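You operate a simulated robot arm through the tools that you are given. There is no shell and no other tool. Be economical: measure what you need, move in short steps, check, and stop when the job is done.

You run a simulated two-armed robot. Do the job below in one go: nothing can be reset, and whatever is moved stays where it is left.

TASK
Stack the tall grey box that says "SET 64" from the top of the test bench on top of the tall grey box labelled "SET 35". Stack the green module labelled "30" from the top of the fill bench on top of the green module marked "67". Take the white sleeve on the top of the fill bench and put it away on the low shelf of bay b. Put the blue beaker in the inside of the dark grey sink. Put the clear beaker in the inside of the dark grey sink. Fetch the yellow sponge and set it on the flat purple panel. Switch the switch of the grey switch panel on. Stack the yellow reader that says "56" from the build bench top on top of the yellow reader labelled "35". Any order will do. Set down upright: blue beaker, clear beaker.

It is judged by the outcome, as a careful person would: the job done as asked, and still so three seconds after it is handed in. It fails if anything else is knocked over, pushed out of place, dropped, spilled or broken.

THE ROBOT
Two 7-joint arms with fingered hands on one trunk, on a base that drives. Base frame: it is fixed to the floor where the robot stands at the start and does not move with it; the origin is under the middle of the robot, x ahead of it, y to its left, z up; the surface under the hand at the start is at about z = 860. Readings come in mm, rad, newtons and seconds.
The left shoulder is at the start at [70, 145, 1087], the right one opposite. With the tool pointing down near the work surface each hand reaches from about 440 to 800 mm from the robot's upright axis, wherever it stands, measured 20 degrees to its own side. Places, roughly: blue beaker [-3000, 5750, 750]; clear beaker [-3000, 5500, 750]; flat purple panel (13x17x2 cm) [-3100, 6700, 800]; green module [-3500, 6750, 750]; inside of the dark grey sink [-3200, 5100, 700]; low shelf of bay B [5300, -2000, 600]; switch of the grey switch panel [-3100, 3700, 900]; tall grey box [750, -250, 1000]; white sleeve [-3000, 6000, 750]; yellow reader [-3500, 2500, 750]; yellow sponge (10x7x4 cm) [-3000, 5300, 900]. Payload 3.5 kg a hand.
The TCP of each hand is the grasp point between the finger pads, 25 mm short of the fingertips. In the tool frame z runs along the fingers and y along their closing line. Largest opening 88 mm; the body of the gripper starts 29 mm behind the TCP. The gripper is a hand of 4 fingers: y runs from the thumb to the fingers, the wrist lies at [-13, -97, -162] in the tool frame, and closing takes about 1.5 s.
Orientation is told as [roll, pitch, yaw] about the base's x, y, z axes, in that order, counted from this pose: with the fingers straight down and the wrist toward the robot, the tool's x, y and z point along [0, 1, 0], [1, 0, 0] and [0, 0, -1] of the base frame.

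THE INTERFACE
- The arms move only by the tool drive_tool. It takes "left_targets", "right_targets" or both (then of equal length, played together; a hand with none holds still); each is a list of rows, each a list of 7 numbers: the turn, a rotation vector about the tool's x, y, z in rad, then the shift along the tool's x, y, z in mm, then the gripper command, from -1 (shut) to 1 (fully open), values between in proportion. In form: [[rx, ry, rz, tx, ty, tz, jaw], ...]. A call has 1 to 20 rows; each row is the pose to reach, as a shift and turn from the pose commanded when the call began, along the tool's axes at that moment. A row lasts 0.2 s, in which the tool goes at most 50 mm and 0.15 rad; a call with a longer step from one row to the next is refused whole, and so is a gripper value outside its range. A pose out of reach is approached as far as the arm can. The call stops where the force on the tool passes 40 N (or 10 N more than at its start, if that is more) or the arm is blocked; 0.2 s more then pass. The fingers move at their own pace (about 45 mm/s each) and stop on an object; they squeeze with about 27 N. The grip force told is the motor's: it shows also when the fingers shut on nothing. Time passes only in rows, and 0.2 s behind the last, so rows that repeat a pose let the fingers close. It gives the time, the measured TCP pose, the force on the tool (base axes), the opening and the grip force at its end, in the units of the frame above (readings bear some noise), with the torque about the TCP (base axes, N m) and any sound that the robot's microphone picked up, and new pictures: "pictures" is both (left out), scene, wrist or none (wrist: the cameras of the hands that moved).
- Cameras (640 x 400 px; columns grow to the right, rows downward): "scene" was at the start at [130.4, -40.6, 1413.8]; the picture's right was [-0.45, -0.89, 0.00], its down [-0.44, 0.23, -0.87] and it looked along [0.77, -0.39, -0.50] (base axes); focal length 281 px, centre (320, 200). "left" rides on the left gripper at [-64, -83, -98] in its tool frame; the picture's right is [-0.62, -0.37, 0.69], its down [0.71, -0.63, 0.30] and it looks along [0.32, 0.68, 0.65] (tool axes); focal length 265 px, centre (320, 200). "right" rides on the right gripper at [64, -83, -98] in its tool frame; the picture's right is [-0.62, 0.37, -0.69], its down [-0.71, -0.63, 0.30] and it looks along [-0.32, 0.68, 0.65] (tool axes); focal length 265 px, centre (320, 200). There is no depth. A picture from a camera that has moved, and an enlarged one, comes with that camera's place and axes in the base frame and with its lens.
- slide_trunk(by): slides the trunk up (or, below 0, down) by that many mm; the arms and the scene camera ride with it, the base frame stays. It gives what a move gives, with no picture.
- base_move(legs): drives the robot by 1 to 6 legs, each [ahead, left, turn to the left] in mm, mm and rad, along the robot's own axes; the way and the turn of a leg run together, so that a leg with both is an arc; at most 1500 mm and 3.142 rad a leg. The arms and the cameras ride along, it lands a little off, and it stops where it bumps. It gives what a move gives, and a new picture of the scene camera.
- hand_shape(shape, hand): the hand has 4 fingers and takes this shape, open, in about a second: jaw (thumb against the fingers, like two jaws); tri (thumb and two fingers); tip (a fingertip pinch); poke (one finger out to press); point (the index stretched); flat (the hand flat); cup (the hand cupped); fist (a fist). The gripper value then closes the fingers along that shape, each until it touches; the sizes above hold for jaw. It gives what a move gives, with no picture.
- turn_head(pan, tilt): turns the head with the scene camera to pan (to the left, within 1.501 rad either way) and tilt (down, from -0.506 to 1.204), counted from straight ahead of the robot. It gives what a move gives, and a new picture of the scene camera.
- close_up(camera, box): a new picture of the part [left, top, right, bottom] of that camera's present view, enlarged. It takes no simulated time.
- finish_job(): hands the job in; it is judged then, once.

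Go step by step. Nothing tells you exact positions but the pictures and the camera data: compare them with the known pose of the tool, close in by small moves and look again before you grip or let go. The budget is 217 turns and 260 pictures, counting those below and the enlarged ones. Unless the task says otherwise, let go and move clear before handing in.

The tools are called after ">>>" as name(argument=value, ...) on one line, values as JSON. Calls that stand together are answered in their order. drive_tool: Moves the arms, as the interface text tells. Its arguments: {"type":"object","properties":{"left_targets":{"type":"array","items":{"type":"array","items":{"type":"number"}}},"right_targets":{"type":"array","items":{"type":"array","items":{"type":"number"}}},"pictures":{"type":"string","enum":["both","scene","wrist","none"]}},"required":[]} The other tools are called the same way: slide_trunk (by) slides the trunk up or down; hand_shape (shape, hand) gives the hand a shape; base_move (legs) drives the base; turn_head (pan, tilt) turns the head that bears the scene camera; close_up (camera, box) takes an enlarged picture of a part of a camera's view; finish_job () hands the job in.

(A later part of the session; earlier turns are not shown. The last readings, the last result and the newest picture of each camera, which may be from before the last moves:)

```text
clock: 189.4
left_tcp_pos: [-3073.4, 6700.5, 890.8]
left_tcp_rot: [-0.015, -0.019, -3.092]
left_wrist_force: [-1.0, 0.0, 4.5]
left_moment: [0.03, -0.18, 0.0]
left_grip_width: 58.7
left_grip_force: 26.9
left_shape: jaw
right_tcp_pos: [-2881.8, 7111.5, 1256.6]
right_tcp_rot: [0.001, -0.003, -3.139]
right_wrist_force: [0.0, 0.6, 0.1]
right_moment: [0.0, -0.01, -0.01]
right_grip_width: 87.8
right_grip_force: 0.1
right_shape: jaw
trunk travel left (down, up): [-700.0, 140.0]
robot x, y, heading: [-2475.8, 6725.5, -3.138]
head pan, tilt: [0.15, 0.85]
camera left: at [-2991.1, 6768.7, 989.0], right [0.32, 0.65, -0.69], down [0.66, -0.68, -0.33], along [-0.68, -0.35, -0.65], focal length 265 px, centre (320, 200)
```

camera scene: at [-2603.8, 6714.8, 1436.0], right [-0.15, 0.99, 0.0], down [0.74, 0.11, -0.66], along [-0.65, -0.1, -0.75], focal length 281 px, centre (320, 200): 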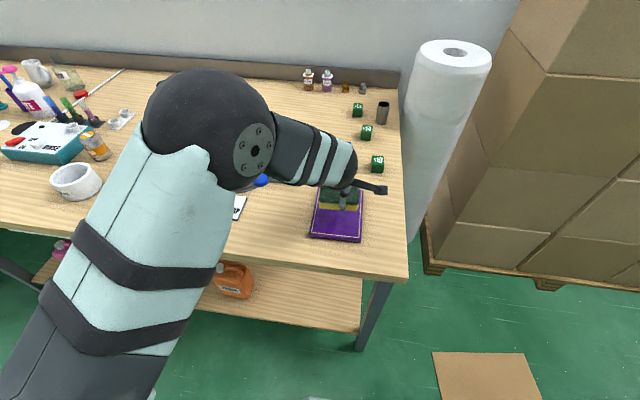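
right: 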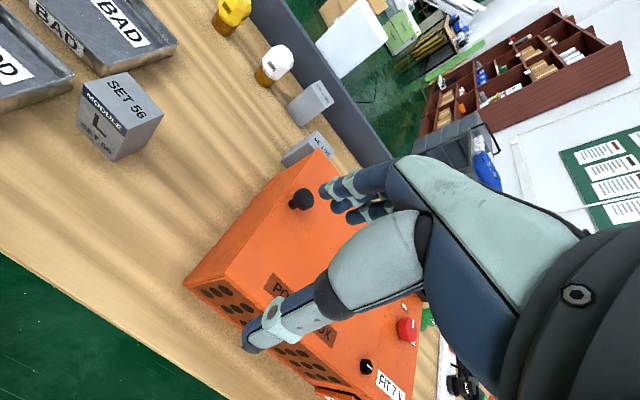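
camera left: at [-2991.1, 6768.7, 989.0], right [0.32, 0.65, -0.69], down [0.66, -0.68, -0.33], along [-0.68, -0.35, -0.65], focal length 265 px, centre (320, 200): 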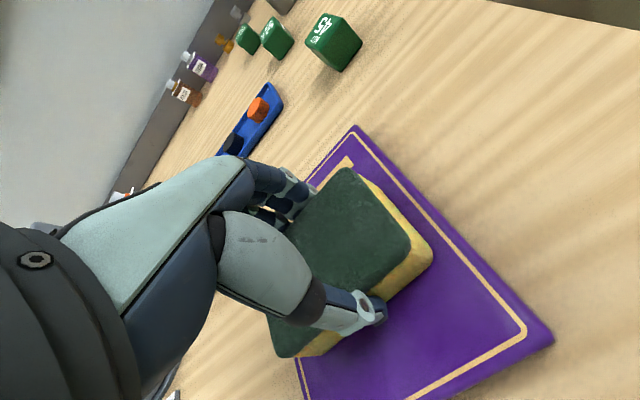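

On the panel. Release and rise.

>>> drive_tool(left_targets=[[0, 0, 0, 0, 0, 0, -0.3], [0, 0, 0, 0, 0, 0, 0.3], [0, 0, 0, 0, 0, 0, 1], [0, 0, 0, 0, 0, 0, 1], [0, 0, 0, 0, 0, 0, 1], [0, 0, 0, 0, 0, -20, 1], [0, 0, 0, 0, 0, -60, 1], [0, 0, 0, 0, 0, -105, 1], [0, 0, 0, 0, 0, -150, 1], [0, 0, 0, 0, 0, -195, 1], [0, 0, 0, 0, -35, -220, 1]], pictures="none")

>>> turn_head(pan=-0.1, tilt=0.7)

>>> close_up(camera="scene", box=[250, 80, 390, 240])

```text
clock: 191.8
left_tcp_pos: [-3031.2, 6700.0, 1109.5]
left_tcp_rot: [-0.018, -0.02, -3.092]
left_wrist_force: [-0.9, 0.2, 0.2]
left_moment: [-0.01, -0.02, -0.02]
left_grip_width: 87.7
left_grip_force: 0.0
left_shape: jaw
right_tcp_pos: [-2880.7, 7112.2, 1258.1]
right_tcp_rot: [0.0, -0.007, -3.138]
right_wrist_force: [0.8, 0.1, -0.3]
right_moment: [0.04, -0.01, -0.01]
right_grip_width: 87.5
right_grip_force: 0.1
right_shape: jaw
trunk travel left (down, up): [-700.0, 140.0]
robot x, y, heading: [-2472.7, 6726.7, -3.139]
head pan, tilt: [0.15, 0.85]
```

```text
clock: 192.5
left_tcp_pos: [-3033.0, 6699.7, 1106.9]
left_tcp_rot: [-0.016, -0.017, -3.092]
left_wrist_force: [0.3, 1.3, 0.7]
left_moment: [0.0, 0.01, 0.0]
left_grip_width: 87.7
left_grip_force: 0.0
left_shape: jaw
right_tcp_pos: [-2883.1, 7111.0, 1255.2]
right_tcp_rot: [-0.001, -0.004, -3.14]
right_wrist_force: [-0.4, 0.2, 0.1]
right_moment: [0.01, 0.0, 0.0]
right_grip_width: 87.7
right_grip_force: 0.1
right_shape: jaw
trunk travel left (down, up): [-700.0, 140.0]
robot x, y, heading: [-2473.6, 6725.6, -3.14]
head pan, tilt: [-0.099, 0.7]
camera scene: at [-2611.7, 6734.8, 1448.1], right [0.1, 1.0, 0.0], down [0.64, -0.06, -0.76], along [-0.76, 0.07, -0.64], focal length 281 px, centre (320, 200)
```

scene: 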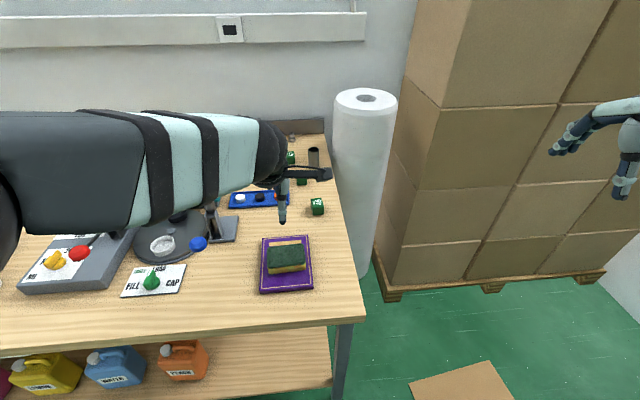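

```text
2.50 times, centred on (320, 160) of scene
camera zoom: at [-2611.7, 6734.8, 1448.1], right [0.1, 1.0, 0.0], down [0.64, -0.06, -0.76], along [-0.76, 0.07, -0.64], focal length 703 px, centre (320, 300)
```

zoom: 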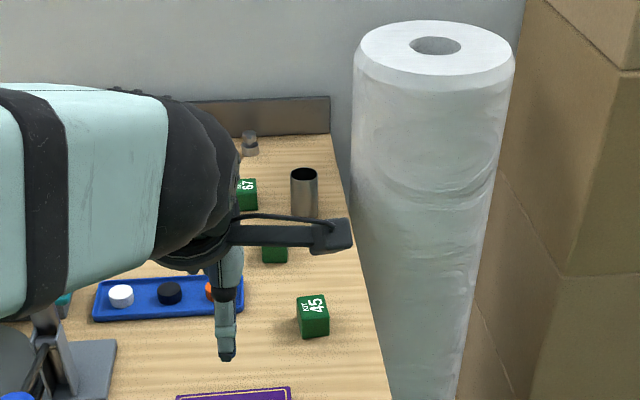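

The sponge is on the panel. Module 67 is far back (≈(-3552, 6712)), the middle one (presumably 30) at ≈(-3417, 6750). To reach that far I'll stand sideways (facing north, left side to the bench): back off, turn, and look.

>>> base_move(legs=[[-80, 0, 0], [0, 80, -1.0], [0, 0, -0.571]])

>>> turn_head(pan=1.45, tilt=0.7)

```text
clock: 197.7
left_tcp_pos: [-2461.9, 7215.8, 1107.7]
left_tcp_rot: [-0.018, -0.018, 1.625]
left_wrist_force: [0.0, 0.4, 0.1]
left_moment: [-0.01, 0.01, -0.02]
left_grip_width: 87.7
left_grip_force: 0.1
left_shape: jaw
right_tcp_pos: [-2051.4, 7068.1, 1255.8]
right_tcp_rot: [-0.002, -0.003, 1.577]
right_wrist_force: [-0.3, 0.0, -0.1]
right_moment: [0.02, 0.04, -0.02]
right_grip_width: 87.6
right_grip_force: 0.1
right_shape: jaw
trunk travel left (down, up): [-700.0, 140.0]
robot x, y, heading: [-2432.1, 6659.5, 1.577]
head pan, tilt: [-0.099, 0.7]
camera scene: at [-2426.2, 6794.1, 1448.2], right [1.0, -0.09, 0.0], down [-0.06, -0.64, -0.76], along [0.07, 0.76, -0.64], focal length 281 px, centre (320, 200)
```

scene: 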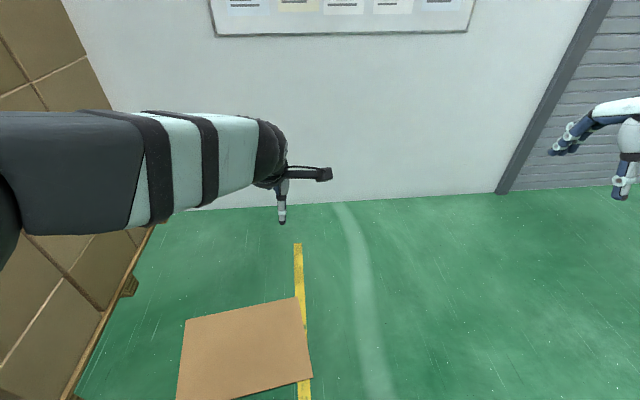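

```text
clock: 199.3
left_tcp_pos: [-2461.2, 7215.1, 1107.1]
left_tcp_rot: [-0.017, -0.016, 1.625]
left_wrist_force: [-0.2, -0.6, -0.1]
left_moment: [-0.01, 0.02, 0.0]
left_grip_width: 87.8
left_grip_force: 0.1
left_shape: jaw
right_tcp_pos: [-2049.8, 7067.3, 1256.3]
right_tcp_rot: [0.001, -0.003, 1.576]
right_wrist_force: [0.0, -0.1, -0.1]
right_moment: [-0.02, 0.02, 0.01]
right_grip_width: 87.6
right_grip_force: 0.0
right_shape: jaw
trunk travel left (down, up): [-700.0, 140.0]
robot x, y, heading: [-2430.6, 6659.4, 1.577]
head pan, tilt: [1.45, 0.7]
camera scene: at [-2518.3, 6719.3, 1448.2], right [0.12, 0.99, 0.0], down [0.64, -0.07, -0.76], along [-0.76, 0.09, -0.64], focal length 281 px, centre (320, 200)
```

scene: 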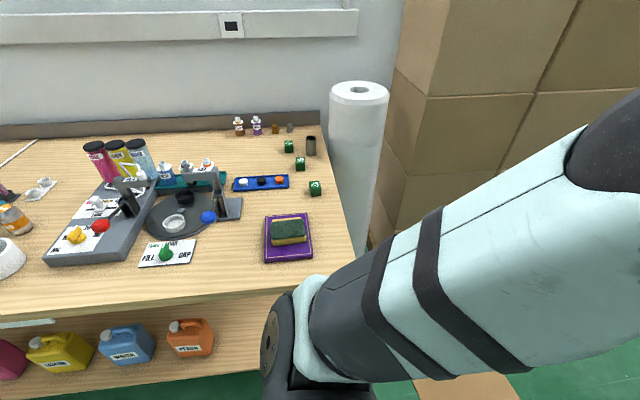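

>>> close_up(camera="scene", box=[260, 120, 340, 200])

```text
5.00 times, centred on (300, 160) of scene
camera zoom: at [-2518.3, 6719.3, 1448.2], right [0.12, 0.99, 0.0], down [0.64, -0.07, -0.76], along [-0.76, 0.09, -0.64], focal length 1406 px, centre (420, 400)
```

zoom: 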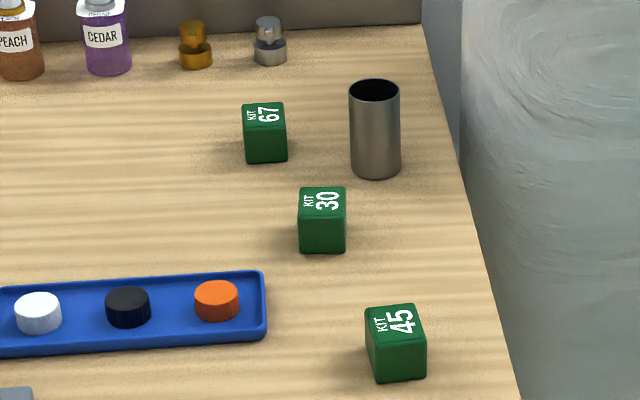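

Positions: 67 ≈ (-3571, 6710), 30 ≈ (-3431, 6748), steel cup ≈ (-3527, 6798). I move sideways toward the bench and look down to judge the gap.

>>> base_move(legs=[[0, 240, 0]])

>>> turn_head(pan=1.5, tilt=1.2)

```text
clock: 201.1
left_tcp_pos: [-2693.1, 7215.2, 1106.4]
left_tcp_rot: [-0.016, -0.019, 1.618]
left_wrist_force: [-0.4, 0.7, -0.1]
left_moment: [0.02, 0.03, 0.02]
left_grip_width: 87.5
left_grip_force: 0.0
left_shape: jaw
right_tcp_pos: [-2282.1, 7064.1, 1255.8]
right_tcp_rot: [0.003, -0.005, 1.569]
right_wrist_force: [-0.4, 0.0, -0.3]
right_moment: [-0.02, -0.01, 0.01]
right_grip_width: 87.8
right_grip_force: 0.1
right_shape: jaw
trunk travel left (down, up): [-700.0, 140.0]
robot x, y, heading: [-2671.3, 6659.2, 1.572]
head pan, tilt: [1.45, 0.7]
camera scene: at [-2752.8, 6719.2, 1448.3], right [0.12, 0.99, 0.0], down [0.64, -0.08, -0.77], along [-0.76, 0.09, -0.64], focal length 281 px, centre (320, 200)
```

scene: 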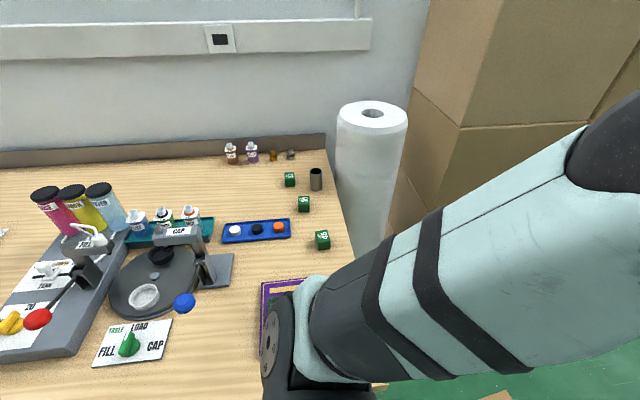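

```text
clock: 202.0
left_tcp_pos: [-2694.3, 7214.8, 1107.6]
left_tcp_rot: [-0.015, -0.017, 1.618]
left_wrist_force: [0.4, -0.6, 0.1]
left_moment: [-0.01, 0.01, -0.02]
left_grip_width: 87.7
left_grip_force: 0.0
left_shape: jaw
right_tcp_pos: [-2284.2, 7064.1, 1256.0]
right_tcp_rot: [0.001, -0.004, 1.569]
right_wrist_force: [0.1, -0.5, -0.3]
right_moment: [-0.02, 0.01, -0.01]
right_grip_width: 87.7
right_grip_force: 0.2
right_shape: jaw
trunk travel left (down, up): [-700.0, 140.0]
robot x, y, heading: [-2670.5, 6658.3, 1.569]
head pan, tilt: [1.499, 1.201]
camera scene: at [-2725.8, 6713.0, 1412.3], right [0.07, 1.0, 0.0], down [0.93, -0.07, -0.36], along [-0.36, 0.03, -0.93], focal length 281 px, centre (320, 200)
```

scene: 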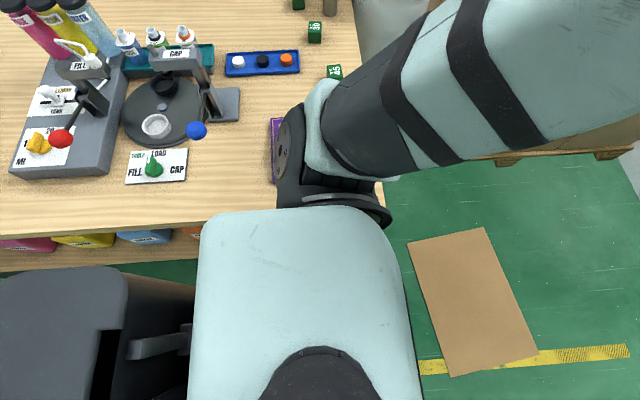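

I continue sideways in small steps; it will stop if it touches.

>>> base_move(legs=[[0, 45, 0]])

>>> base_move(legs=[[0, 40, 0]])

```text
clock: 203.0
left_tcp_pos: [-2730.3, 7214.1, 1107.9]
left_tcp_rot: [-0.021, -0.017, 1.617]
left_wrist_force: [-0.1, 0.7, -0.8]
left_moment: [-0.02, -0.03, -0.03]
left_grip_width: 87.8
left_grip_force: 0.0
left_shape: jaw
right_tcp_pos: [-2320.6, 7064.1, 1256.7]
right_tcp_rot: [-0.004, -0.004, 1.568]
right_wrist_force: [-0.5, 0.2, -0.2]
right_moment: [0.01, 0.01, -0.04]
right_grip_width: 87.6
right_grip_force: 0.0
right_shape: jaw
trunk travel left (down, up): [-700.0, 140.0]
robot x, y, heading: [-2701.4, 6661.6, 1.569]
head pan, tilt: [1.499, 1.201]
stopped in leg 1: the robot was blocked; the commanded pose is now the measured one
camera scene: at [-2764.0, 6712.9, 1412.0], right [0.07, 1.0, 0.0], down [0.93, -0.07, -0.36], along [-0.36, 0.03, -0.93], focal length 281 px, centre (320, 200)
```

scene: 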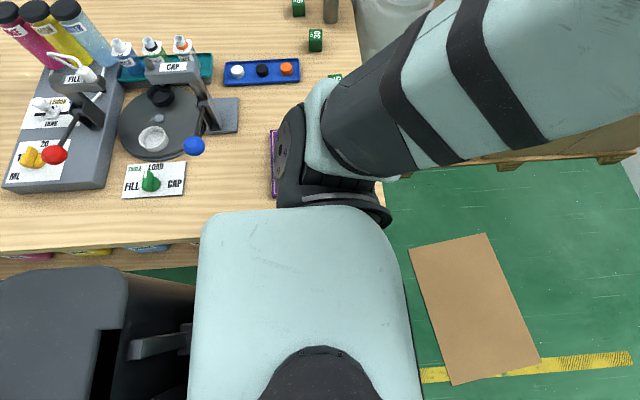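

```text
clock: 203.7
left_tcp_pos: [-2727.7, 7214.7, 1108.4]
left_tcp_rot: [-0.02, -0.017, 1.617]
left_wrist_force: [0.1, 0.3, 0.2]
left_moment: [-0.01, -0.03, 0.02]
left_grip_width: 87.6
left_grip_force: 0.1
left_shape: jaw
right_tcp_pos: [-2317.2, 7064.4, 1256.3]
right_tcp_rot: [-0.001, -0.003, 1.57]
right_wrist_force: [0.5, -0.1, -0.3]
right_moment: [0.03, -0.01, 0.0]
right_grip_width: 87.7
right_grip_force: 0.1
right_shape: jaw
trunk travel left (down, up): [-700.0, 140.0]
robot x, y, heading: [-2705.8, 6659.3, 1.569]
head pan, tilt: [1.499, 1.201]
stopped in leg 1: the robot was blocked; the commanded pose is now the measured one
camera scene: at [-2759.6, 6713.0, 1412.2], right [0.07, 1.0, 0.0], down [0.93, -0.07, -0.36], along [-0.36, 0.03, -0.93], focal length 281 px, centre (320, 200)
```

scene: 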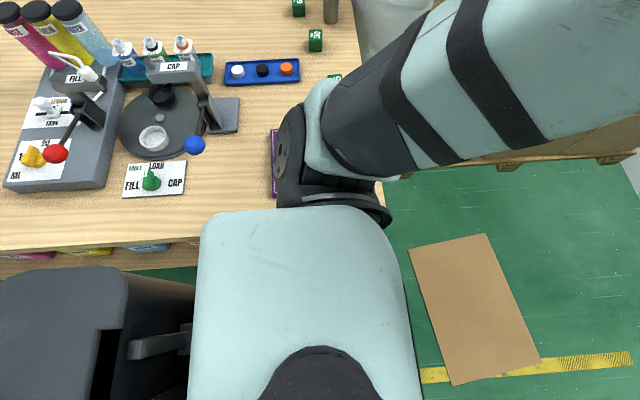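

Blocked at x ≈ -2704, likely by the end leg. I shift 100 mm south to clear the leg and try a bit further in.

>>> base_move(legs=[[0, -25, 0], [-105, 0, 0], [0, 60, 0]])

```text
clock: 205.8
left_tcp_pos: [-2727.7, 7110.5, 1106.3]
left_tcp_rot: [-0.018, -0.014, 1.614]
left_wrist_force: [-0.3, 0.3, -0.1]
left_moment: [0.0, -0.02, 0.01]
left_grip_width: 87.9
left_grip_force: 0.0
left_shape: jaw
right_tcp_pos: [-2317.6, 6960.7, 1255.4]
right_tcp_rot: [-0.001, 0.0, 1.571]
right_wrist_force: [-0.6, -0.3, 0.7]
right_moment: [-0.02, -0.03, -0.04]
right_grip_width: 87.9
right_grip_force: 0.1
right_shape: jaw
trunk travel left (down, up): [-700.0, 140.0]
robot x, y, heading: [-2701.4, 6553.3, 1.563]
head pan, tilt: [1.499, 1.201]
stopped in leg 3: the robot was blocked; the commanded pose is now the measured one
camera scene: at [-2760.9, 6610.1, 1412.0], right [0.07, 1.0, 0.0], down [0.93, -0.07, -0.36], along [-0.36, 0.03, -0.93], focal length 281 px, centre (320, 200)
```

scene: 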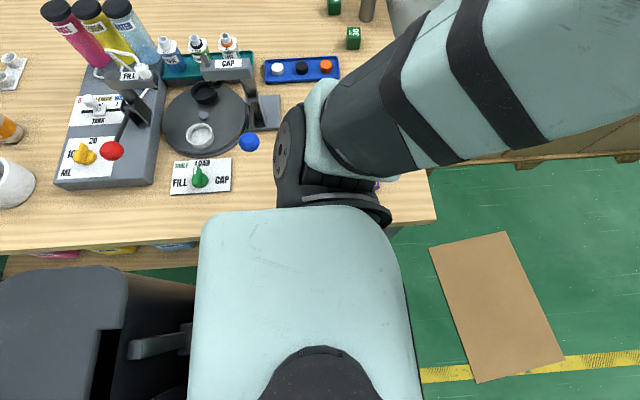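

Same limit, so it's the shelf. I go back to Y ≈ 6645 and bring the left arm around to the west, above the modules, to test the reach.

>>> base_move(legs=[[90, -8, 0.008]])

>>> drive_tool(left_targets=[[0, 0, -0.14, 40, -10, 0, 1], [0, 0, -0.28, 80, -25, 0, 1], [0, 0, -0.42, 120, -45, 0, 1], [0, 0, -0.56, 160, -70, 0, 1], [0, 0, -0.7, 200, -95, 0, 1], [0, 0, -0.84, 240, -125, 0, 1], [0, 0, -0.98, 280, -155, 0, 1], [0, 0, -1.12, 315, -190, 0, 1], [0, 0, -1.26, 350, -225, 0, 1], [0, 0, -1.4, 385, -260, 0, 1], [0, 0, -1.52, 415, -300, 0, 1]])

```text
clock: 206.9
left_tcp_pos: [-2722.0, 7197.3, 1108.9]
left_tcp_rot: [-0.017, -0.019, 1.622]
left_wrist_force: [0.8, 0.4, 0.4]
left_moment: [0.0, 0.03, 0.02]
left_grip_width: 87.7
left_grip_force: 0.0
left_shape: jaw
right_tcp_pos: [-2311.6, 7048.5, 1255.9]
right_tcp_rot: [0.001, -0.006, 1.575]
right_wrist_force: [0.9, 0.2, -0.7]
right_moment: [0.03, -0.02, -0.01]
right_grip_width: 87.6
right_grip_force: 0.1
right_shape: jaw
trunk travel left (down, up): [-700.0, 140.0]
robot x, y, heading: [-2695.1, 6644.5, 1.572]
head pan, tilt: [1.499, 1.201]
camera scene: at [-2751.0, 6694.0, 1412.4], right [0.07, 1.0, 0.0], down [0.93, -0.06, -0.36], along [-0.36, 0.03, -0.93], focal length 281 px, centre (320, 200)
```

scene: 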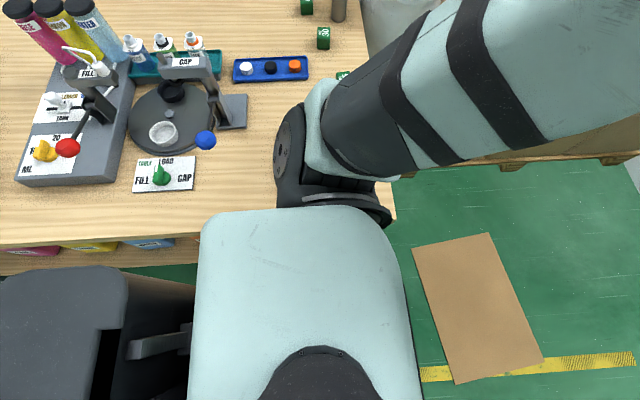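

```text
clock: 209.3
left_tcp_pos: [-3090.0, 6939.9, 1030.3]
left_tcp_rot: [-0.017, 0.016, -3.139]
left_wrist_force: [-0.5, -0.1, -0.3]
left_moment: [0.01, -0.03, 0.03]
left_grip_width: 87.6
left_grip_force: 0.0
left_shape: jaw
left hand out of reach, approached as far as the arm can: row 8, 9, 10, 11
right_tcp_pos: [-2312.0, 7051.8, 1256.6]
right_tcp_rot: [0.0, -0.003, 1.577]
right_wrist_force: [-0.1, -1.1, 0.5]
right_moment: [-0.01, -0.03, 0.01]
right_grip_width: 87.8
right_grip_force: 0.1
right_shape: jaw
trunk travel left (down, up): [-700.0, 140.0]
robot x, y, heading: [-2696.2, 6639.5, 1.582]
head pan, tilt: [1.499, 1.201]
camera scene: at [-2752.7, 6696.6, 1412.2], right [0.07, 1.0, 0.0], down [0.93, -0.06, -0.36], along [-0.36, 0.02, -0.93], focal length 281 px, centre (320, 200)
camera left: at [-3008.8, 7004.6, 1130.8], right [0.38, 0.63, -0.68], down [0.64, -0.71, -0.31], along [-0.67, -0.32, -0.67], focal length 265 px, centre (320, 200)
```

scene: 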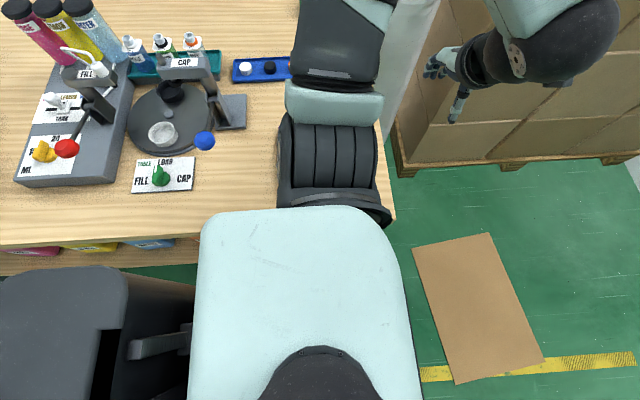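
left: 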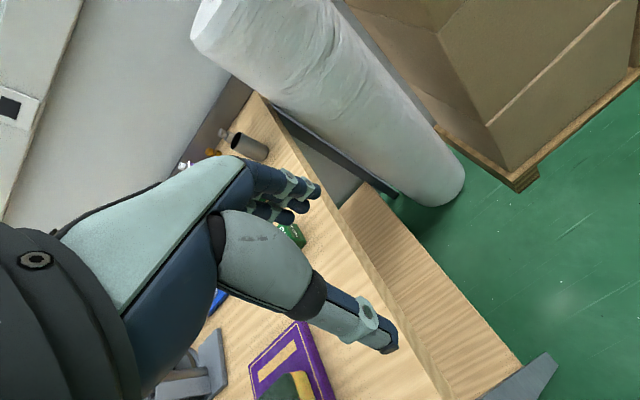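

The arm was merely too folded there. Now I extend toward module 67's position with a slight forward tilt, to test the reach.

>>> drive_tool(left_targets=[[0, 0, 0, 18, 36, 0, 1], [0, 0, 0, 36, 72, 0, 1], [0, 0, 0, 54, 108, 0, 1], [0, 0, 0, 72, 144, 0, 1], [0, 0, 0, 90, 180, 0, 1], [-0.05, 0, 0, 108, 216, 0, 1], [-0.1, 0, 0, 126, 252, 0, 1], [-0.15, 0, 0, 144, 288, 0, 1], [-0.2, 0, 0, 160, 325, 0, 1], [-0.25, 0, 0, 170, 365, 0, 1], [-0.25, 0, 0, 170, 400, 0, 1]])

```text
clock: 211.7
left_tcp_pos: [-3488.5, 6765.9, 1023.5]
left_tcp_rot: [-0.019, -0.232, -3.138]
left_wrist_force: [-0.1, -1.0, 0.0]
left_moment: [-0.01, 0.01, -0.02]
left_grip_width: 87.8
left_grip_force: 0.1
left_shape: jaw
left hand out of reach, approached as far as the arm can: row 1, 2, 3, 4
right_tcp_pos: [-2311.3, 7052.7, 1255.5]
right_tcp_rot: [0.001, -0.003, 1.576]
right_wrist_force: [0.7, 0.4, -0.3]
right_moment: [-0.01, 0.01, 0.01]
right_grip_width: 87.8
right_grip_force: 0.1
right_shape: jaw
trunk travel left (down, up): [-700.0, 140.0]
robot x, y, heading: [-2693.8, 6644.4, 1.576]
head pan, tilt: [1.499, 1.201]
camera scene: at [-2752.2, 6697.1, 1412.2], right [0.07, 1.0, 0.0], down [0.93, -0.06, -0.36], along [-0.36, 0.02, -0.93], focal length 281 px, centre (320, 200)
camera left: at [-3386.4, 6829.5, 1099.9], right [0.2, 0.63, -0.75], down [0.54, -0.71, -0.45], along [-0.82, -0.32, -0.48], focal length 265 px, centre (320, 200)
```

scene: 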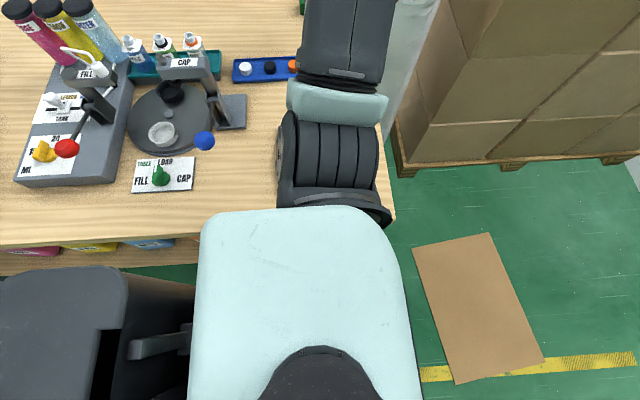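
left: 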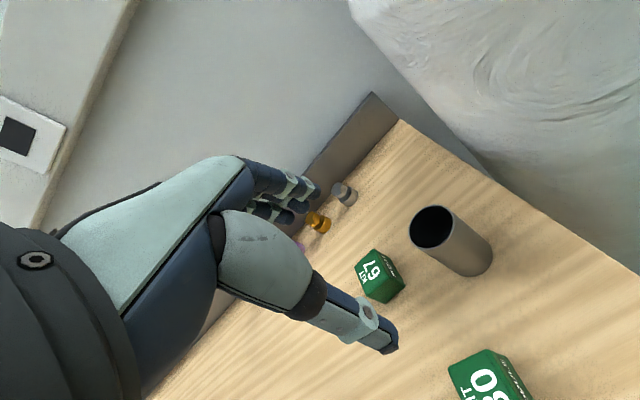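

Reach is good so far. 67 measures (-3572, 6717). I extend over 67 at z ≈ 945 to test it before picking up 30.

>>> drive_tool(left_targets=[[0, 0, 0, 25, 0, 0, 1], [0, 0, 0, 50, 0, 0, 1], [0, 0, 0, 50, 33, 20, 1], [0, 0, 0, 50, 66, 45, 1], [0, 0, 0, 50, 66, 77, 1], [0, 0, 0, 50, 66, 77, 1]], pictures="wrist")

```text
clock: 213.1
left_tcp_pos: [-3570.5, 6717.5, 962.5]
left_tcp_rot: [-0.019, -0.233, -3.135]
left_wrist_force: [0.5, 0.3, -0.2]
left_moment: [0.02, 0.01, 0.0]
left_grip_width: 87.8
left_grip_force: 0.0
left_shape: jaw
right_tcp_pos: [-2310.5, 7050.8, 1255.8]
right_tcp_rot: [0.002, -0.001, 1.576]
right_wrist_force: [0.3, -0.5, 0.1]
right_moment: [-0.03, -0.02, 0.0]
right_grip_width: 87.7
right_grip_force: 0.2
right_shape: jaw
trunk travel left (down, up): [-700.0, 140.0]
robot x, y, heading: [-2697.3, 6642.4, 1.576]
head pan, tilt: [1.499, 1.201]
camera left: at [-3468.3, 6781.8, 1039.7], right [0.2, 0.63, -0.75], down [0.54, -0.71, -0.46], along [-0.82, -0.32, -0.48], focal length 265 px, centre (320, 200)
```

left: 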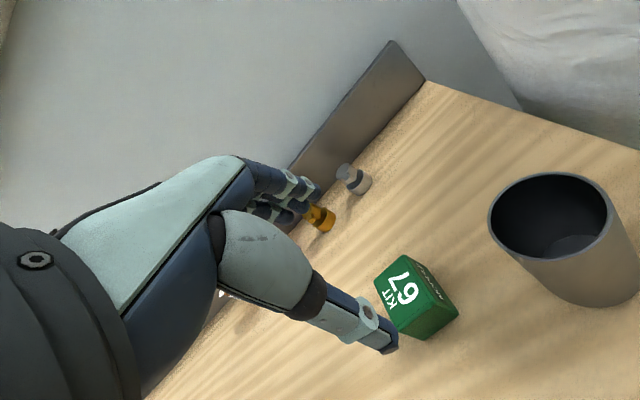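

The reach over 67 works. Now go above module 30 with the same tilt and check.

>>> drive_tool(left_targets=[[0, 0, 0, 0, 9, -39, 1], [0, 0, 0, 0, -31, -48, 1], [0, 0, 0, 0, -72, -58, 1], [0, 0, 0, -15, -113, -67, 1], [0, 0, 0, -35.5, -114, -60, 1], [0, 0, 0, -35.5, -123.5, -27, 1], [0, 0, 0, -35.5, -123.5, -27, 1]], pictures="wrist")

```text
clock: 214.7
left_tcp_pos: [-3444.4, 6754.7, 962.2]
left_tcp_rot: [-0.019, -0.235, -3.135]
left_wrist_force: [1.3, 0.3, -0.2]
left_moment: [0.0, -0.02, 0.0]
left_grip_width: 88.0
left_grip_force: 0.1
left_shape: jaw
right_tcp_pos: [-2309.4, 7050.9, 1255.6]
right_tcp_rot: [0.002, -0.002, 1.577]
right_wrist_force: [-0.7, 0.0, 0.1]
right_moment: [-0.01, -0.01, 0.0]
right_grip_width: 88.0
right_grip_force: 0.0
right_shape: jaw
trunk travel left (down, up): [-700.0, 140.0]
robot x, y, heading: [-2692.6, 6641.3, 1.577]
head pan, tilt: [1.499, 1.201]
camera left: at [-3342.5, 6819.0, 1038.7], right [0.2, 0.63, -0.75], down [0.54, -0.71, -0.46], along [-0.82, -0.32, -0.48], focal length 265 px, centre (320, 200)
```

left: 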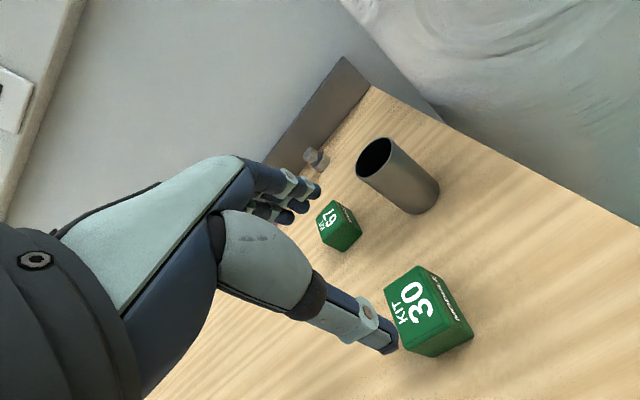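

Module 30 centre ≈ (-3433, 6755). Narrow the opening a little and descend to z ≈ 882.

>>> drive_tool(left_targets=[[0, 0, 0, 0, -6.9, 29, 0.5], [0, 0, 0, 0, -11.5, 48.6, 0.5], [0, 0, 0, 0, -16, 68, 0.5], [0, 0, 0, 0, -17.2, 73, 0.5], [0, 0, 0, 0, -18.4, 77.8, 0.5]], pictures="wrist")

```text
clock: 215.9
left_tcp_pos: [-3444.5, 6755.9, 879.9]
left_tcp_rot: [-0.018, -0.234, -3.137]
left_wrist_force: [0.4, -0.6, 0.5]
left_moment: [-0.02, -0.02, -0.03]
left_grip_width: 66.2
left_grip_force: 0.1
left_shape: jaw
right_tcp_pos: [-2310.4, 7050.4, 1255.4]
right_tcp_rot: [0.002, -0.001, 1.576]
right_wrist_force: [-0.2, -0.8, 0.4]
right_moment: [0.01, 0.03, -0.06]
right_grip_width: 87.7
right_grip_force: 0.1
right_shape: jaw
trunk travel left (down, up): [-700.0, 140.0]
robot x, y, heading: [-2694.6, 6638.5, 1.578]
head pan, tilt: [1.499, 1.201]
camera left: at [-3342.2, 6819.4, 956.9], right [0.2, 0.63, -0.75], down [0.54, -0.71, -0.46], along [-0.82, -0.32, -0.48], focal length 265 px, centre (320, 200)
```

left: 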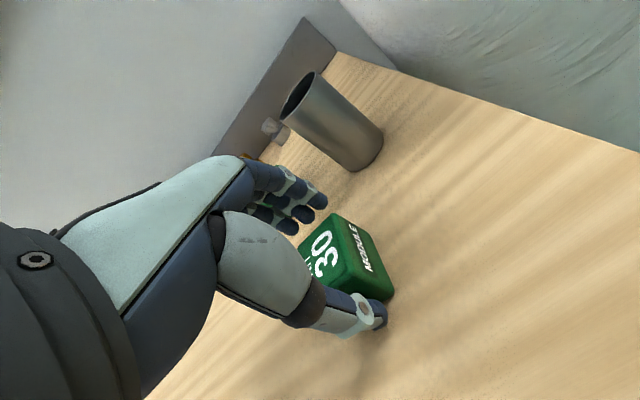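

Module sits between thumb and fingers. Lower 4 mm and close.

>>> drive_tool(left_targets=[[0, 0, 0, 0, -0.9, 4, 0.5], [0, 0, 0, 0, -0.9, 4, 0.2], [0, 0, 0, 0, -0.9, 4, -0.1], [0, 0, 0, 0, -0.9, 4, -0.5], [0, 0, 0, 0, -0.9, 4, -1], [0, 0, 0, 0, -0.9, 4, -1], [0, 0, 0, 0, -0.9, 4, -1], [0, 0, 0, 0, -0.9, 4, -1]], pictures="wrist")

```text
clock: 217.7
left_tcp_pos: [-3444.1, 6756.5, 873.9]
left_tcp_rot: [-0.02, -0.234, -3.136]
left_wrist_force: [1.1, 0.0, 2.7]
left_moment: [-0.04, -0.05, -0.04]
left_grip_width: 40.7
left_grip_force: 26.9
left_shape: jaw
right_tcp_pos: [-2311.0, 7050.9, 1255.4]
right_tcp_rot: [0.003, -0.003, 1.576]
right_wrist_force: [0.0, 0.4, 0.0]
right_moment: [-0.01, 0.01, -0.02]
right_grip_width: 87.9
right_grip_force: 0.1
right_shape: jaw
trunk travel left (down, up): [-700.0, 140.0]
robot x, y, heading: [-2697.3, 6643.1, 1.574]
head pan, tilt: [1.499, 1.201]
camera left: at [-3342.0, 6819.8, 952.9], right [0.2, 0.63, -0.75], down [0.54, -0.71, -0.46], along [-0.82, -0.32, -0.48], focal length 265 px, centre (320, 200)
```

left: 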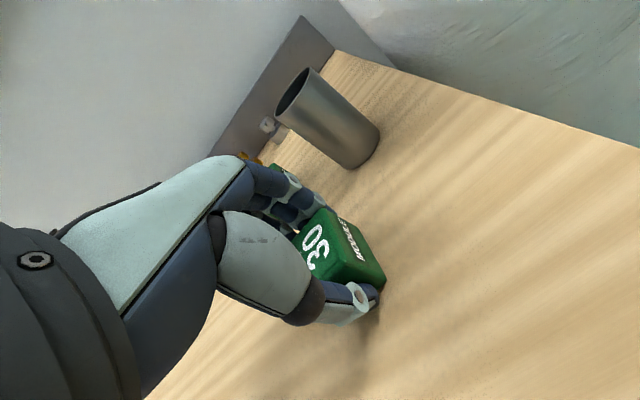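

Gripped. Lift 170 mm, then lower the trunk 90 mm to keep the shoulder at the wrist's level for the far reach.

>>> drive_tool(left_targets=[[0, 0, 0, 0, 9.2, -39, -1], [0, 0, 0, 0, 18.4, -78, -1], [0, 0, 0, 0, 27.6, -117, -1], [0, 0, 0, 0, 39, -165, -1]], pictures="none")

>>> slide_trunk(by=-90)

>>> turn_head(pan=1.5, tilt=0.75)

```text
clock: 218.7
left_tcp_pos: [-3441.4, 6752.2, 1046.5]
left_tcp_rot: [-0.019, -0.235, -3.138]
left_wrist_force: [-0.7, -0.4, 0.4]
left_moment: [-0.01, 0.01, 0.02]
left_grip_width: 40.8
left_grip_force: 27.0
left_shape: jaw
right_tcp_pos: [-2308.6, 7049.2, 1255.2]
right_tcp_rot: [0.002, -0.003, 1.576]
right_wrist_force: [0.5, 0.9, 0.5]
right_moment: [-0.03, -0.01, -0.01]
right_grip_width: 88.1
right_grip_force: 0.0
right_shape: jaw
trunk travel left (down, up): [-700.0, 140.0]
robot x, y, heading: [-2694.5, 6640.7, 1.581]
head pan, tilt: [1.499, 1.201]
```

```text
clock: 220.0
left_tcp_pos: [-3444.9, 6754.0, 955.0]
left_tcp_rot: [-0.02, -0.234, -3.138]
left_wrist_force: [-0.8, 0.3, -0.5]
left_moment: [-0.02, 0.04, -0.01]
left_grip_width: 40.5
left_grip_force: 26.9
left_shape: jaw
right_tcp_pos: [-2311.1, 7050.9, 1166.5]
right_tcp_rot: [0.001, -0.003, 1.577]
right_wrist_force: [-0.3, 1.3, 0.0]
right_moment: [0.0, 0.0, -0.01]
right_grip_width: 87.9
right_grip_force: 0.0
right_shape: jaw
trunk travel left (down, up): [-610.0, 230.0]
robot x, y, heading: [-2692.8, 6638.8, 1.574]
head pan, tilt: [1.499, 1.201]
```

```text
clock: 220.9
left_tcp_pos: [-3444.4, 6752.8, 954.6]
left_tcp_rot: [-0.02, -0.232, -3.138]
left_wrist_force: [0.2, -0.3, -1.2]
left_moment: [0.02, -0.01, -0.04]
left_grip_width: 40.6
left_grip_force: 26.8
left_shape: jaw
right_tcp_pos: [-2311.0, 7050.3, 1166.2]
right_tcp_rot: [0.001, -0.002, 1.574]
right_wrist_force: [-0.4, 0.7, -0.6]
right_moment: [0.01, 0.0, 0.02]
right_grip_width: 87.8
right_grip_force: 0.0
right_shape: jaw
trunk travel left (down, up): [-610.0, 230.0]
robot x, y, heading: [-2696.1, 6643.1, 1.577]
head pan, tilt: [1.499, 0.75]
camera scene: at [-2778.2, 6698.3, 1353.9], right [0.07, 1.0, 0.0], down [0.68, -0.05, -0.73], along [-0.73, 0.05, -0.68], focal length 281 px, centre (320, 200)
```

scene: 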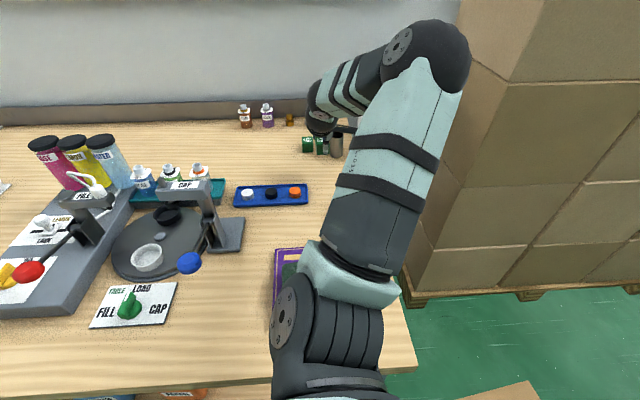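

Now carry toward 67: first south, then west.

>>> drive_tool(left_targets=[[0, 0, 0, 36, 0, 0, -1], [0, 0, 0, 36, 40, 9.5, -1], [0, 0, 0, 36, 80, 19, -1], [0, 0, 0, 36, 112, 26.5, -1], [0, 0, 0, 36, 126, 29.8, -1], [0, 0, 0, 36, 126, 29.8, -1]], pictures="wrist")

>>> close_up(camera="scene", box=[260, 90, 380, 170])

```text
clock: 222.3
left_tcp_pos: [-3573.5, 6716.4, 955.1]
left_tcp_rot: [-0.019, -0.232, -3.137]
left_wrist_force: [0.3, -0.5, -0.9]
left_moment: [0.05, -0.04, 0.01]
left_grip_width: 41.0
left_grip_force: 26.9
left_shape: jaw
right_tcp_pos: [-2310.9, 7049.5, 1165.4]
right_tcp_rot: [-0.001, -0.001, 1.574]
right_wrist_force: [0.1, 0.2, -0.1]
right_moment: [0.0, 0.01, -0.02]
right_grip_width: 87.5
right_grip_force: 0.1
right_shape: jaw
trunk travel left (down, up): [-610.0, 230.0]
robot x, y, heading: [-2695.5, 6638.9, 1.578]
head pan, tilt: [1.499, 0.75]
camera left: at [-3470.7, 6780.8, 1032.3], right [0.2, 0.63, -0.75], down [0.54, -0.71, -0.45], along [-0.82, -0.32, -0.48], focal length 265 px, centre (320, 200)
```

left: 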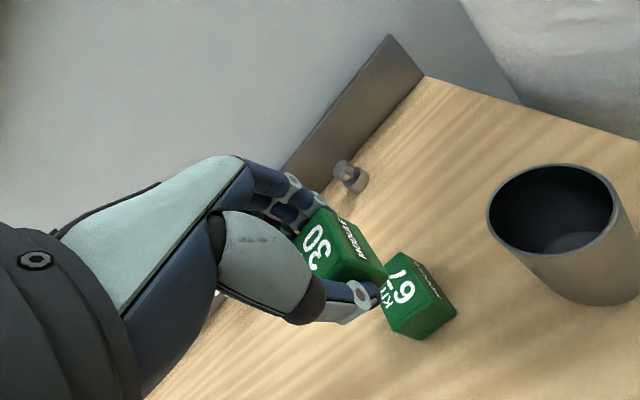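

```text
5.00 times, centred on (320, 130) of scene
camera zoom: at [-2777.8, 6698.2, 1354.0], right [0.07, 1.0, 0.0], down [0.68, -0.05, -0.73], along [-0.73, 0.05, -0.68], focal length 1406 px, centre (320, 550)
```

zoom: 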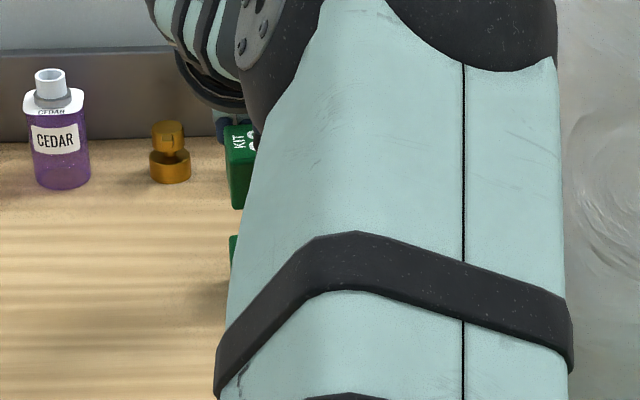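

>>> close_up(camera="left", box=[280, 195, 480, 345])

```text
2.67 times, centred on (380, 270) of left
camera zoom: at [-3470.7, 6780.8, 1032.3], right [0.2, 0.63, -0.75], down [0.54, -0.71, -0.45], along [-0.82, -0.32, -0.48], focal length 708 px, centre (160, 13)
```

zoom: 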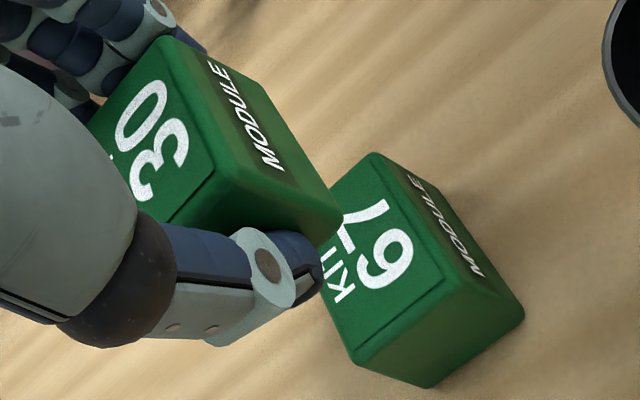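

Held module 30 is within ~4 mm of 67. Correct by (-4, -3.5) and lower to just above.

>>> drive_tool(left_targets=[[0, 0, 0, 3.5, 2, 10, -1], [0, 0, 0, 3.5, -3, 28, -1], [0, 0, 0, 3.5, -5.5, 40, -1], [0, 0, 0, 3.5, -5.5, 40, -1]], pictures="none")

>>> close_up(camera="left", box=[280, 195, 480, 345])

```text
clock: 223.3
left_tcp_pos: [-3576.3, 6713.2, 912.0]
left_tcp_rot: [-0.02, -0.236, -3.135]
left_wrist_force: [1.3, 0.4, -1.3]
left_moment: [0.02, 0.0, 0.02]
left_grip_width: 40.6
left_grip_force: 27.1
left_shape: jaw
right_tcp_pos: [-2310.6, 7050.7, 1165.3]
right_tcp_rot: [-0.001, -0.003, 1.576]
right_wrist_force: [0.2, -0.3, 0.2]
right_moment: [0.01, 0.01, -0.03]
right_grip_width: 87.8
right_grip_force: 0.1
right_shape: jaw
trunk travel left (down, up): [-610.0, 230.0]
robot x, y, heading: [-2694.3, 6642.2, 1.575]
head pan, tilt: [1.499, 0.75]
```

```text
2.67 times, centred on (380, 270) of left
camera zoom: at [-3474.7, 6776.7, 990.3], right [0.2, 0.63, -0.75], down [0.54, -0.71, -0.45], along [-0.82, -0.32, -0.48], focal length 708 px, centre (160, 13)
```

zoom: 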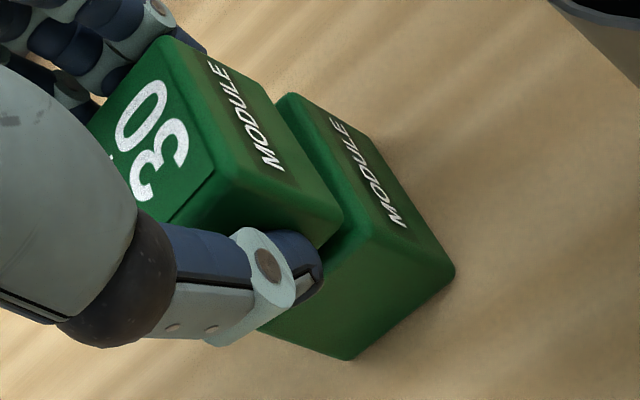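

Well aligned. Lower to contact.

>>> drive_tool(left_targets=[[0, 0, 0, 0, -0.5, 2, -1], [0, 0, 0, 0, -0.9, 4, -1], [0, 0, 0, 0, -1.2, 5, -1], [0, 0, 0, 0, -1.4, 6, -1], [0, 0, 0, 0, -1.4, 6, -1]], pictures="none")

>>> close_up(camera="left", box=[280, 195, 480, 345])

```text
clock: 224.5
left_tcp_pos: [-3576.2, 6714.4, 909.5]
left_tcp_rot: [-0.019, -0.236, -3.136]
left_wrist_force: [-1.5, -0.5, 6.3]
left_moment: [-0.03, -0.11, -0.03]
left_grip_width: 40.4
left_grip_force: 26.7
left_shape: jaw
right_tcp_pos: [-2309.8, 7050.3, 1166.3]
right_tcp_rot: [0.001, -0.002, 1.577]
right_wrist_force: [0.7, -0.2, -0.4]
right_moment: [0.03, 0.02, -0.02]
right_grip_width: 87.6
right_grip_force: 0.0
right_shape: jaw
trunk travel left (down, up): [-610.0, 230.0]
robot x, y, heading: [-2693.5, 6639.8, 1.575]
head pan, tilt: [1.499, 0.75]
```

```text
2.67 times, centred on (380, 270) of left
camera zoom: at [-3473.2, 6778.1, 986.6], right [0.2, 0.63, -0.75], down [0.54, -0.71, -0.46], along [-0.82, -0.32, -0.48], focal length 708 px, centre (160, 13)
```

zoom: 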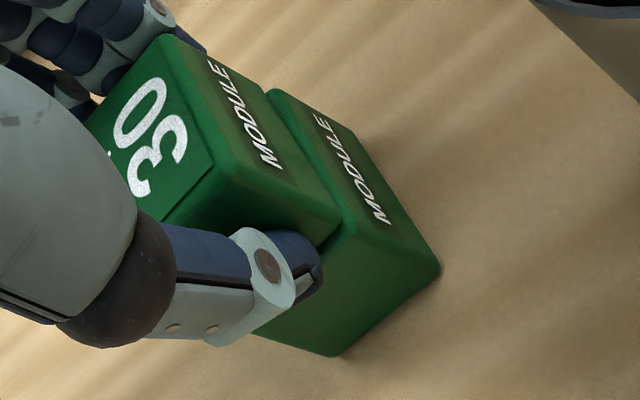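

Contact made. Release gently and rise vertically.

>>> drive_tool(left_targets=[[0, 0, 0, 0, 0.2, -1, -0.5], [0, 0, 0, 0, 0.2, -1, 0], [0, 0, 0, 0, 0.2, -1, 0.4], [0, 0, 0, 0, 0.2, -1, 0.7], [0, 0, 0, 0, 0.2, -1, 0.7], [0, 0, 0, 0, 4.6, -19.5, 0.7], [0, 0, 0, 0, 11.5, -48.6, 0.8], [0, 0, 0, 0, 20.7, -87.6, 1], [0, 0, 0, 0, 30, -130, 1]], pictures="wrist")

```text
clock: 226.5
left_tcp_pos: [-3575.6, 6711.8, 1043.9]
left_tcp_rot: [-0.019, -0.234, -3.137]
left_wrist_force: [-0.1, 0.2, 0.3]
left_moment: [0.0, -0.01, -0.02]
left_grip_width: 87.6
left_grip_force: 0.1
left_shape: jaw
right_tcp_pos: [-2310.8, 7051.0, 1165.9]
right_tcp_rot: [0.002, -0.004, 1.576]
right_wrist_force: [0.2, 0.8, 0.3]
right_moment: [0.0, -0.01, 0.0]
right_grip_width: 87.7
right_grip_force: 0.0
right_shape: jaw
trunk travel left (down, up): [-610.0, 230.0]
robot x, y, heading: [-2698.4, 6641.8, 1.574]
head pan, tilt: [1.499, 0.75]
camera left: at [-3472.2, 6775.8, 1121.3], right [0.2, 0.63, -0.75], down [0.54, -0.71, -0.46], along [-0.82, -0.32, -0.48], focal length 265 px, centre (320, 200)
```

left: 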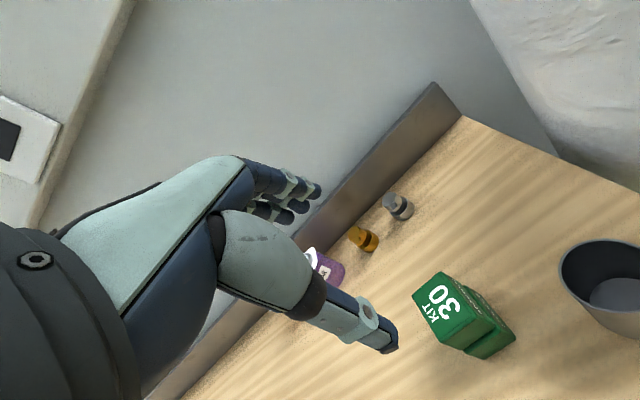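

Module 30 is on 67. Retract the arm east, then step the base away from the bench and turn west for the sleeve.

>>> drive_tool(left_targets=[[0, 0, 0, 0, -30, -20, 1], [0, 0, 0, 0, -70, -35, 1], [0, 0, 0, 0, -110, -50, 1], [0, 0, 0, 0, -150, -65, 1], [0.06, 0, 0, 0, -190, -80, 1], [0.12, 0, 0, 0, -225, -95, 1], [0.18, 0, 0, 0, -255, -105, 1], [0.23, 0, 0, 0, -283, -110, 1]], pictures="none")

>>> base_move(legs=[[0, -330, 0], [0, 0, 1.571]])

```text
clock: 228.3
left_tcp_pos: [-3274.1, 6710.7, 1084.9]
left_tcp_rot: [-0.019, -0.003, -3.143]
left_wrist_force: [0.4, 0.2, 0.1]
left_moment: [-0.01, -0.01, 0.02]
left_grip_width: 87.5
left_grip_force: 0.0
left_shape: jaw
right_tcp_pos: [-2309.3, 7050.8, 1164.8]
right_tcp_rot: [0.003, -0.001, 1.578]
right_wrist_force: [-0.2, 0.1, -0.4]
right_moment: [-0.02, 0.01, -0.02]
right_grip_width: 87.7
right_grip_force: 0.0
right_shape: jaw
trunk travel left (down, up): [-610.0, 230.0]
robot x, y, heading: [-2697.8, 6642.4, 1.572]
head pan, tilt: [1.499, 0.75]
```

```text
clock: 234.3
left_tcp_pos: [-2430.4, 6064.5, 1084.5]
left_tcp_rot: [-0.02, -0.004, -1.57]
left_wrist_force: [0.4, 0.8, -0.2]
left_moment: [0.01, 0.0, 0.03]
left_grip_width: 87.7
left_grip_force: 0.1
left_shape: jaw
right_tcp_pos: [-2770.9, 7029.6, 1165.4]
right_tcp_rot: [0.001, -0.001, -3.136]
right_wrist_force: [-0.2, 0.6, -0.6]
right_moment: [0.01, 0.02, 0.02]
right_grip_width: 87.7
right_grip_force: 0.1
right_shape: jaw
trunk travel left (down, up): [-610.0, 230.0]
robot x, y, heading: [-2364.0, 6644.9, -3.138]
head pan, tilt: [1.499, 0.75]
camera scene: at [-2418.6, 6562.5, 1354.0], right [-1.0, 0.07, 0.0], down [0.05, 0.68, -0.73], along [-0.05, -0.73, -0.68], focal length 281 px, centre (320, 200)
```

scene: 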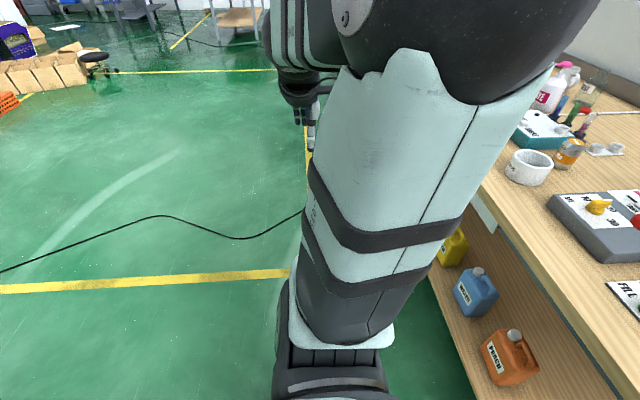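

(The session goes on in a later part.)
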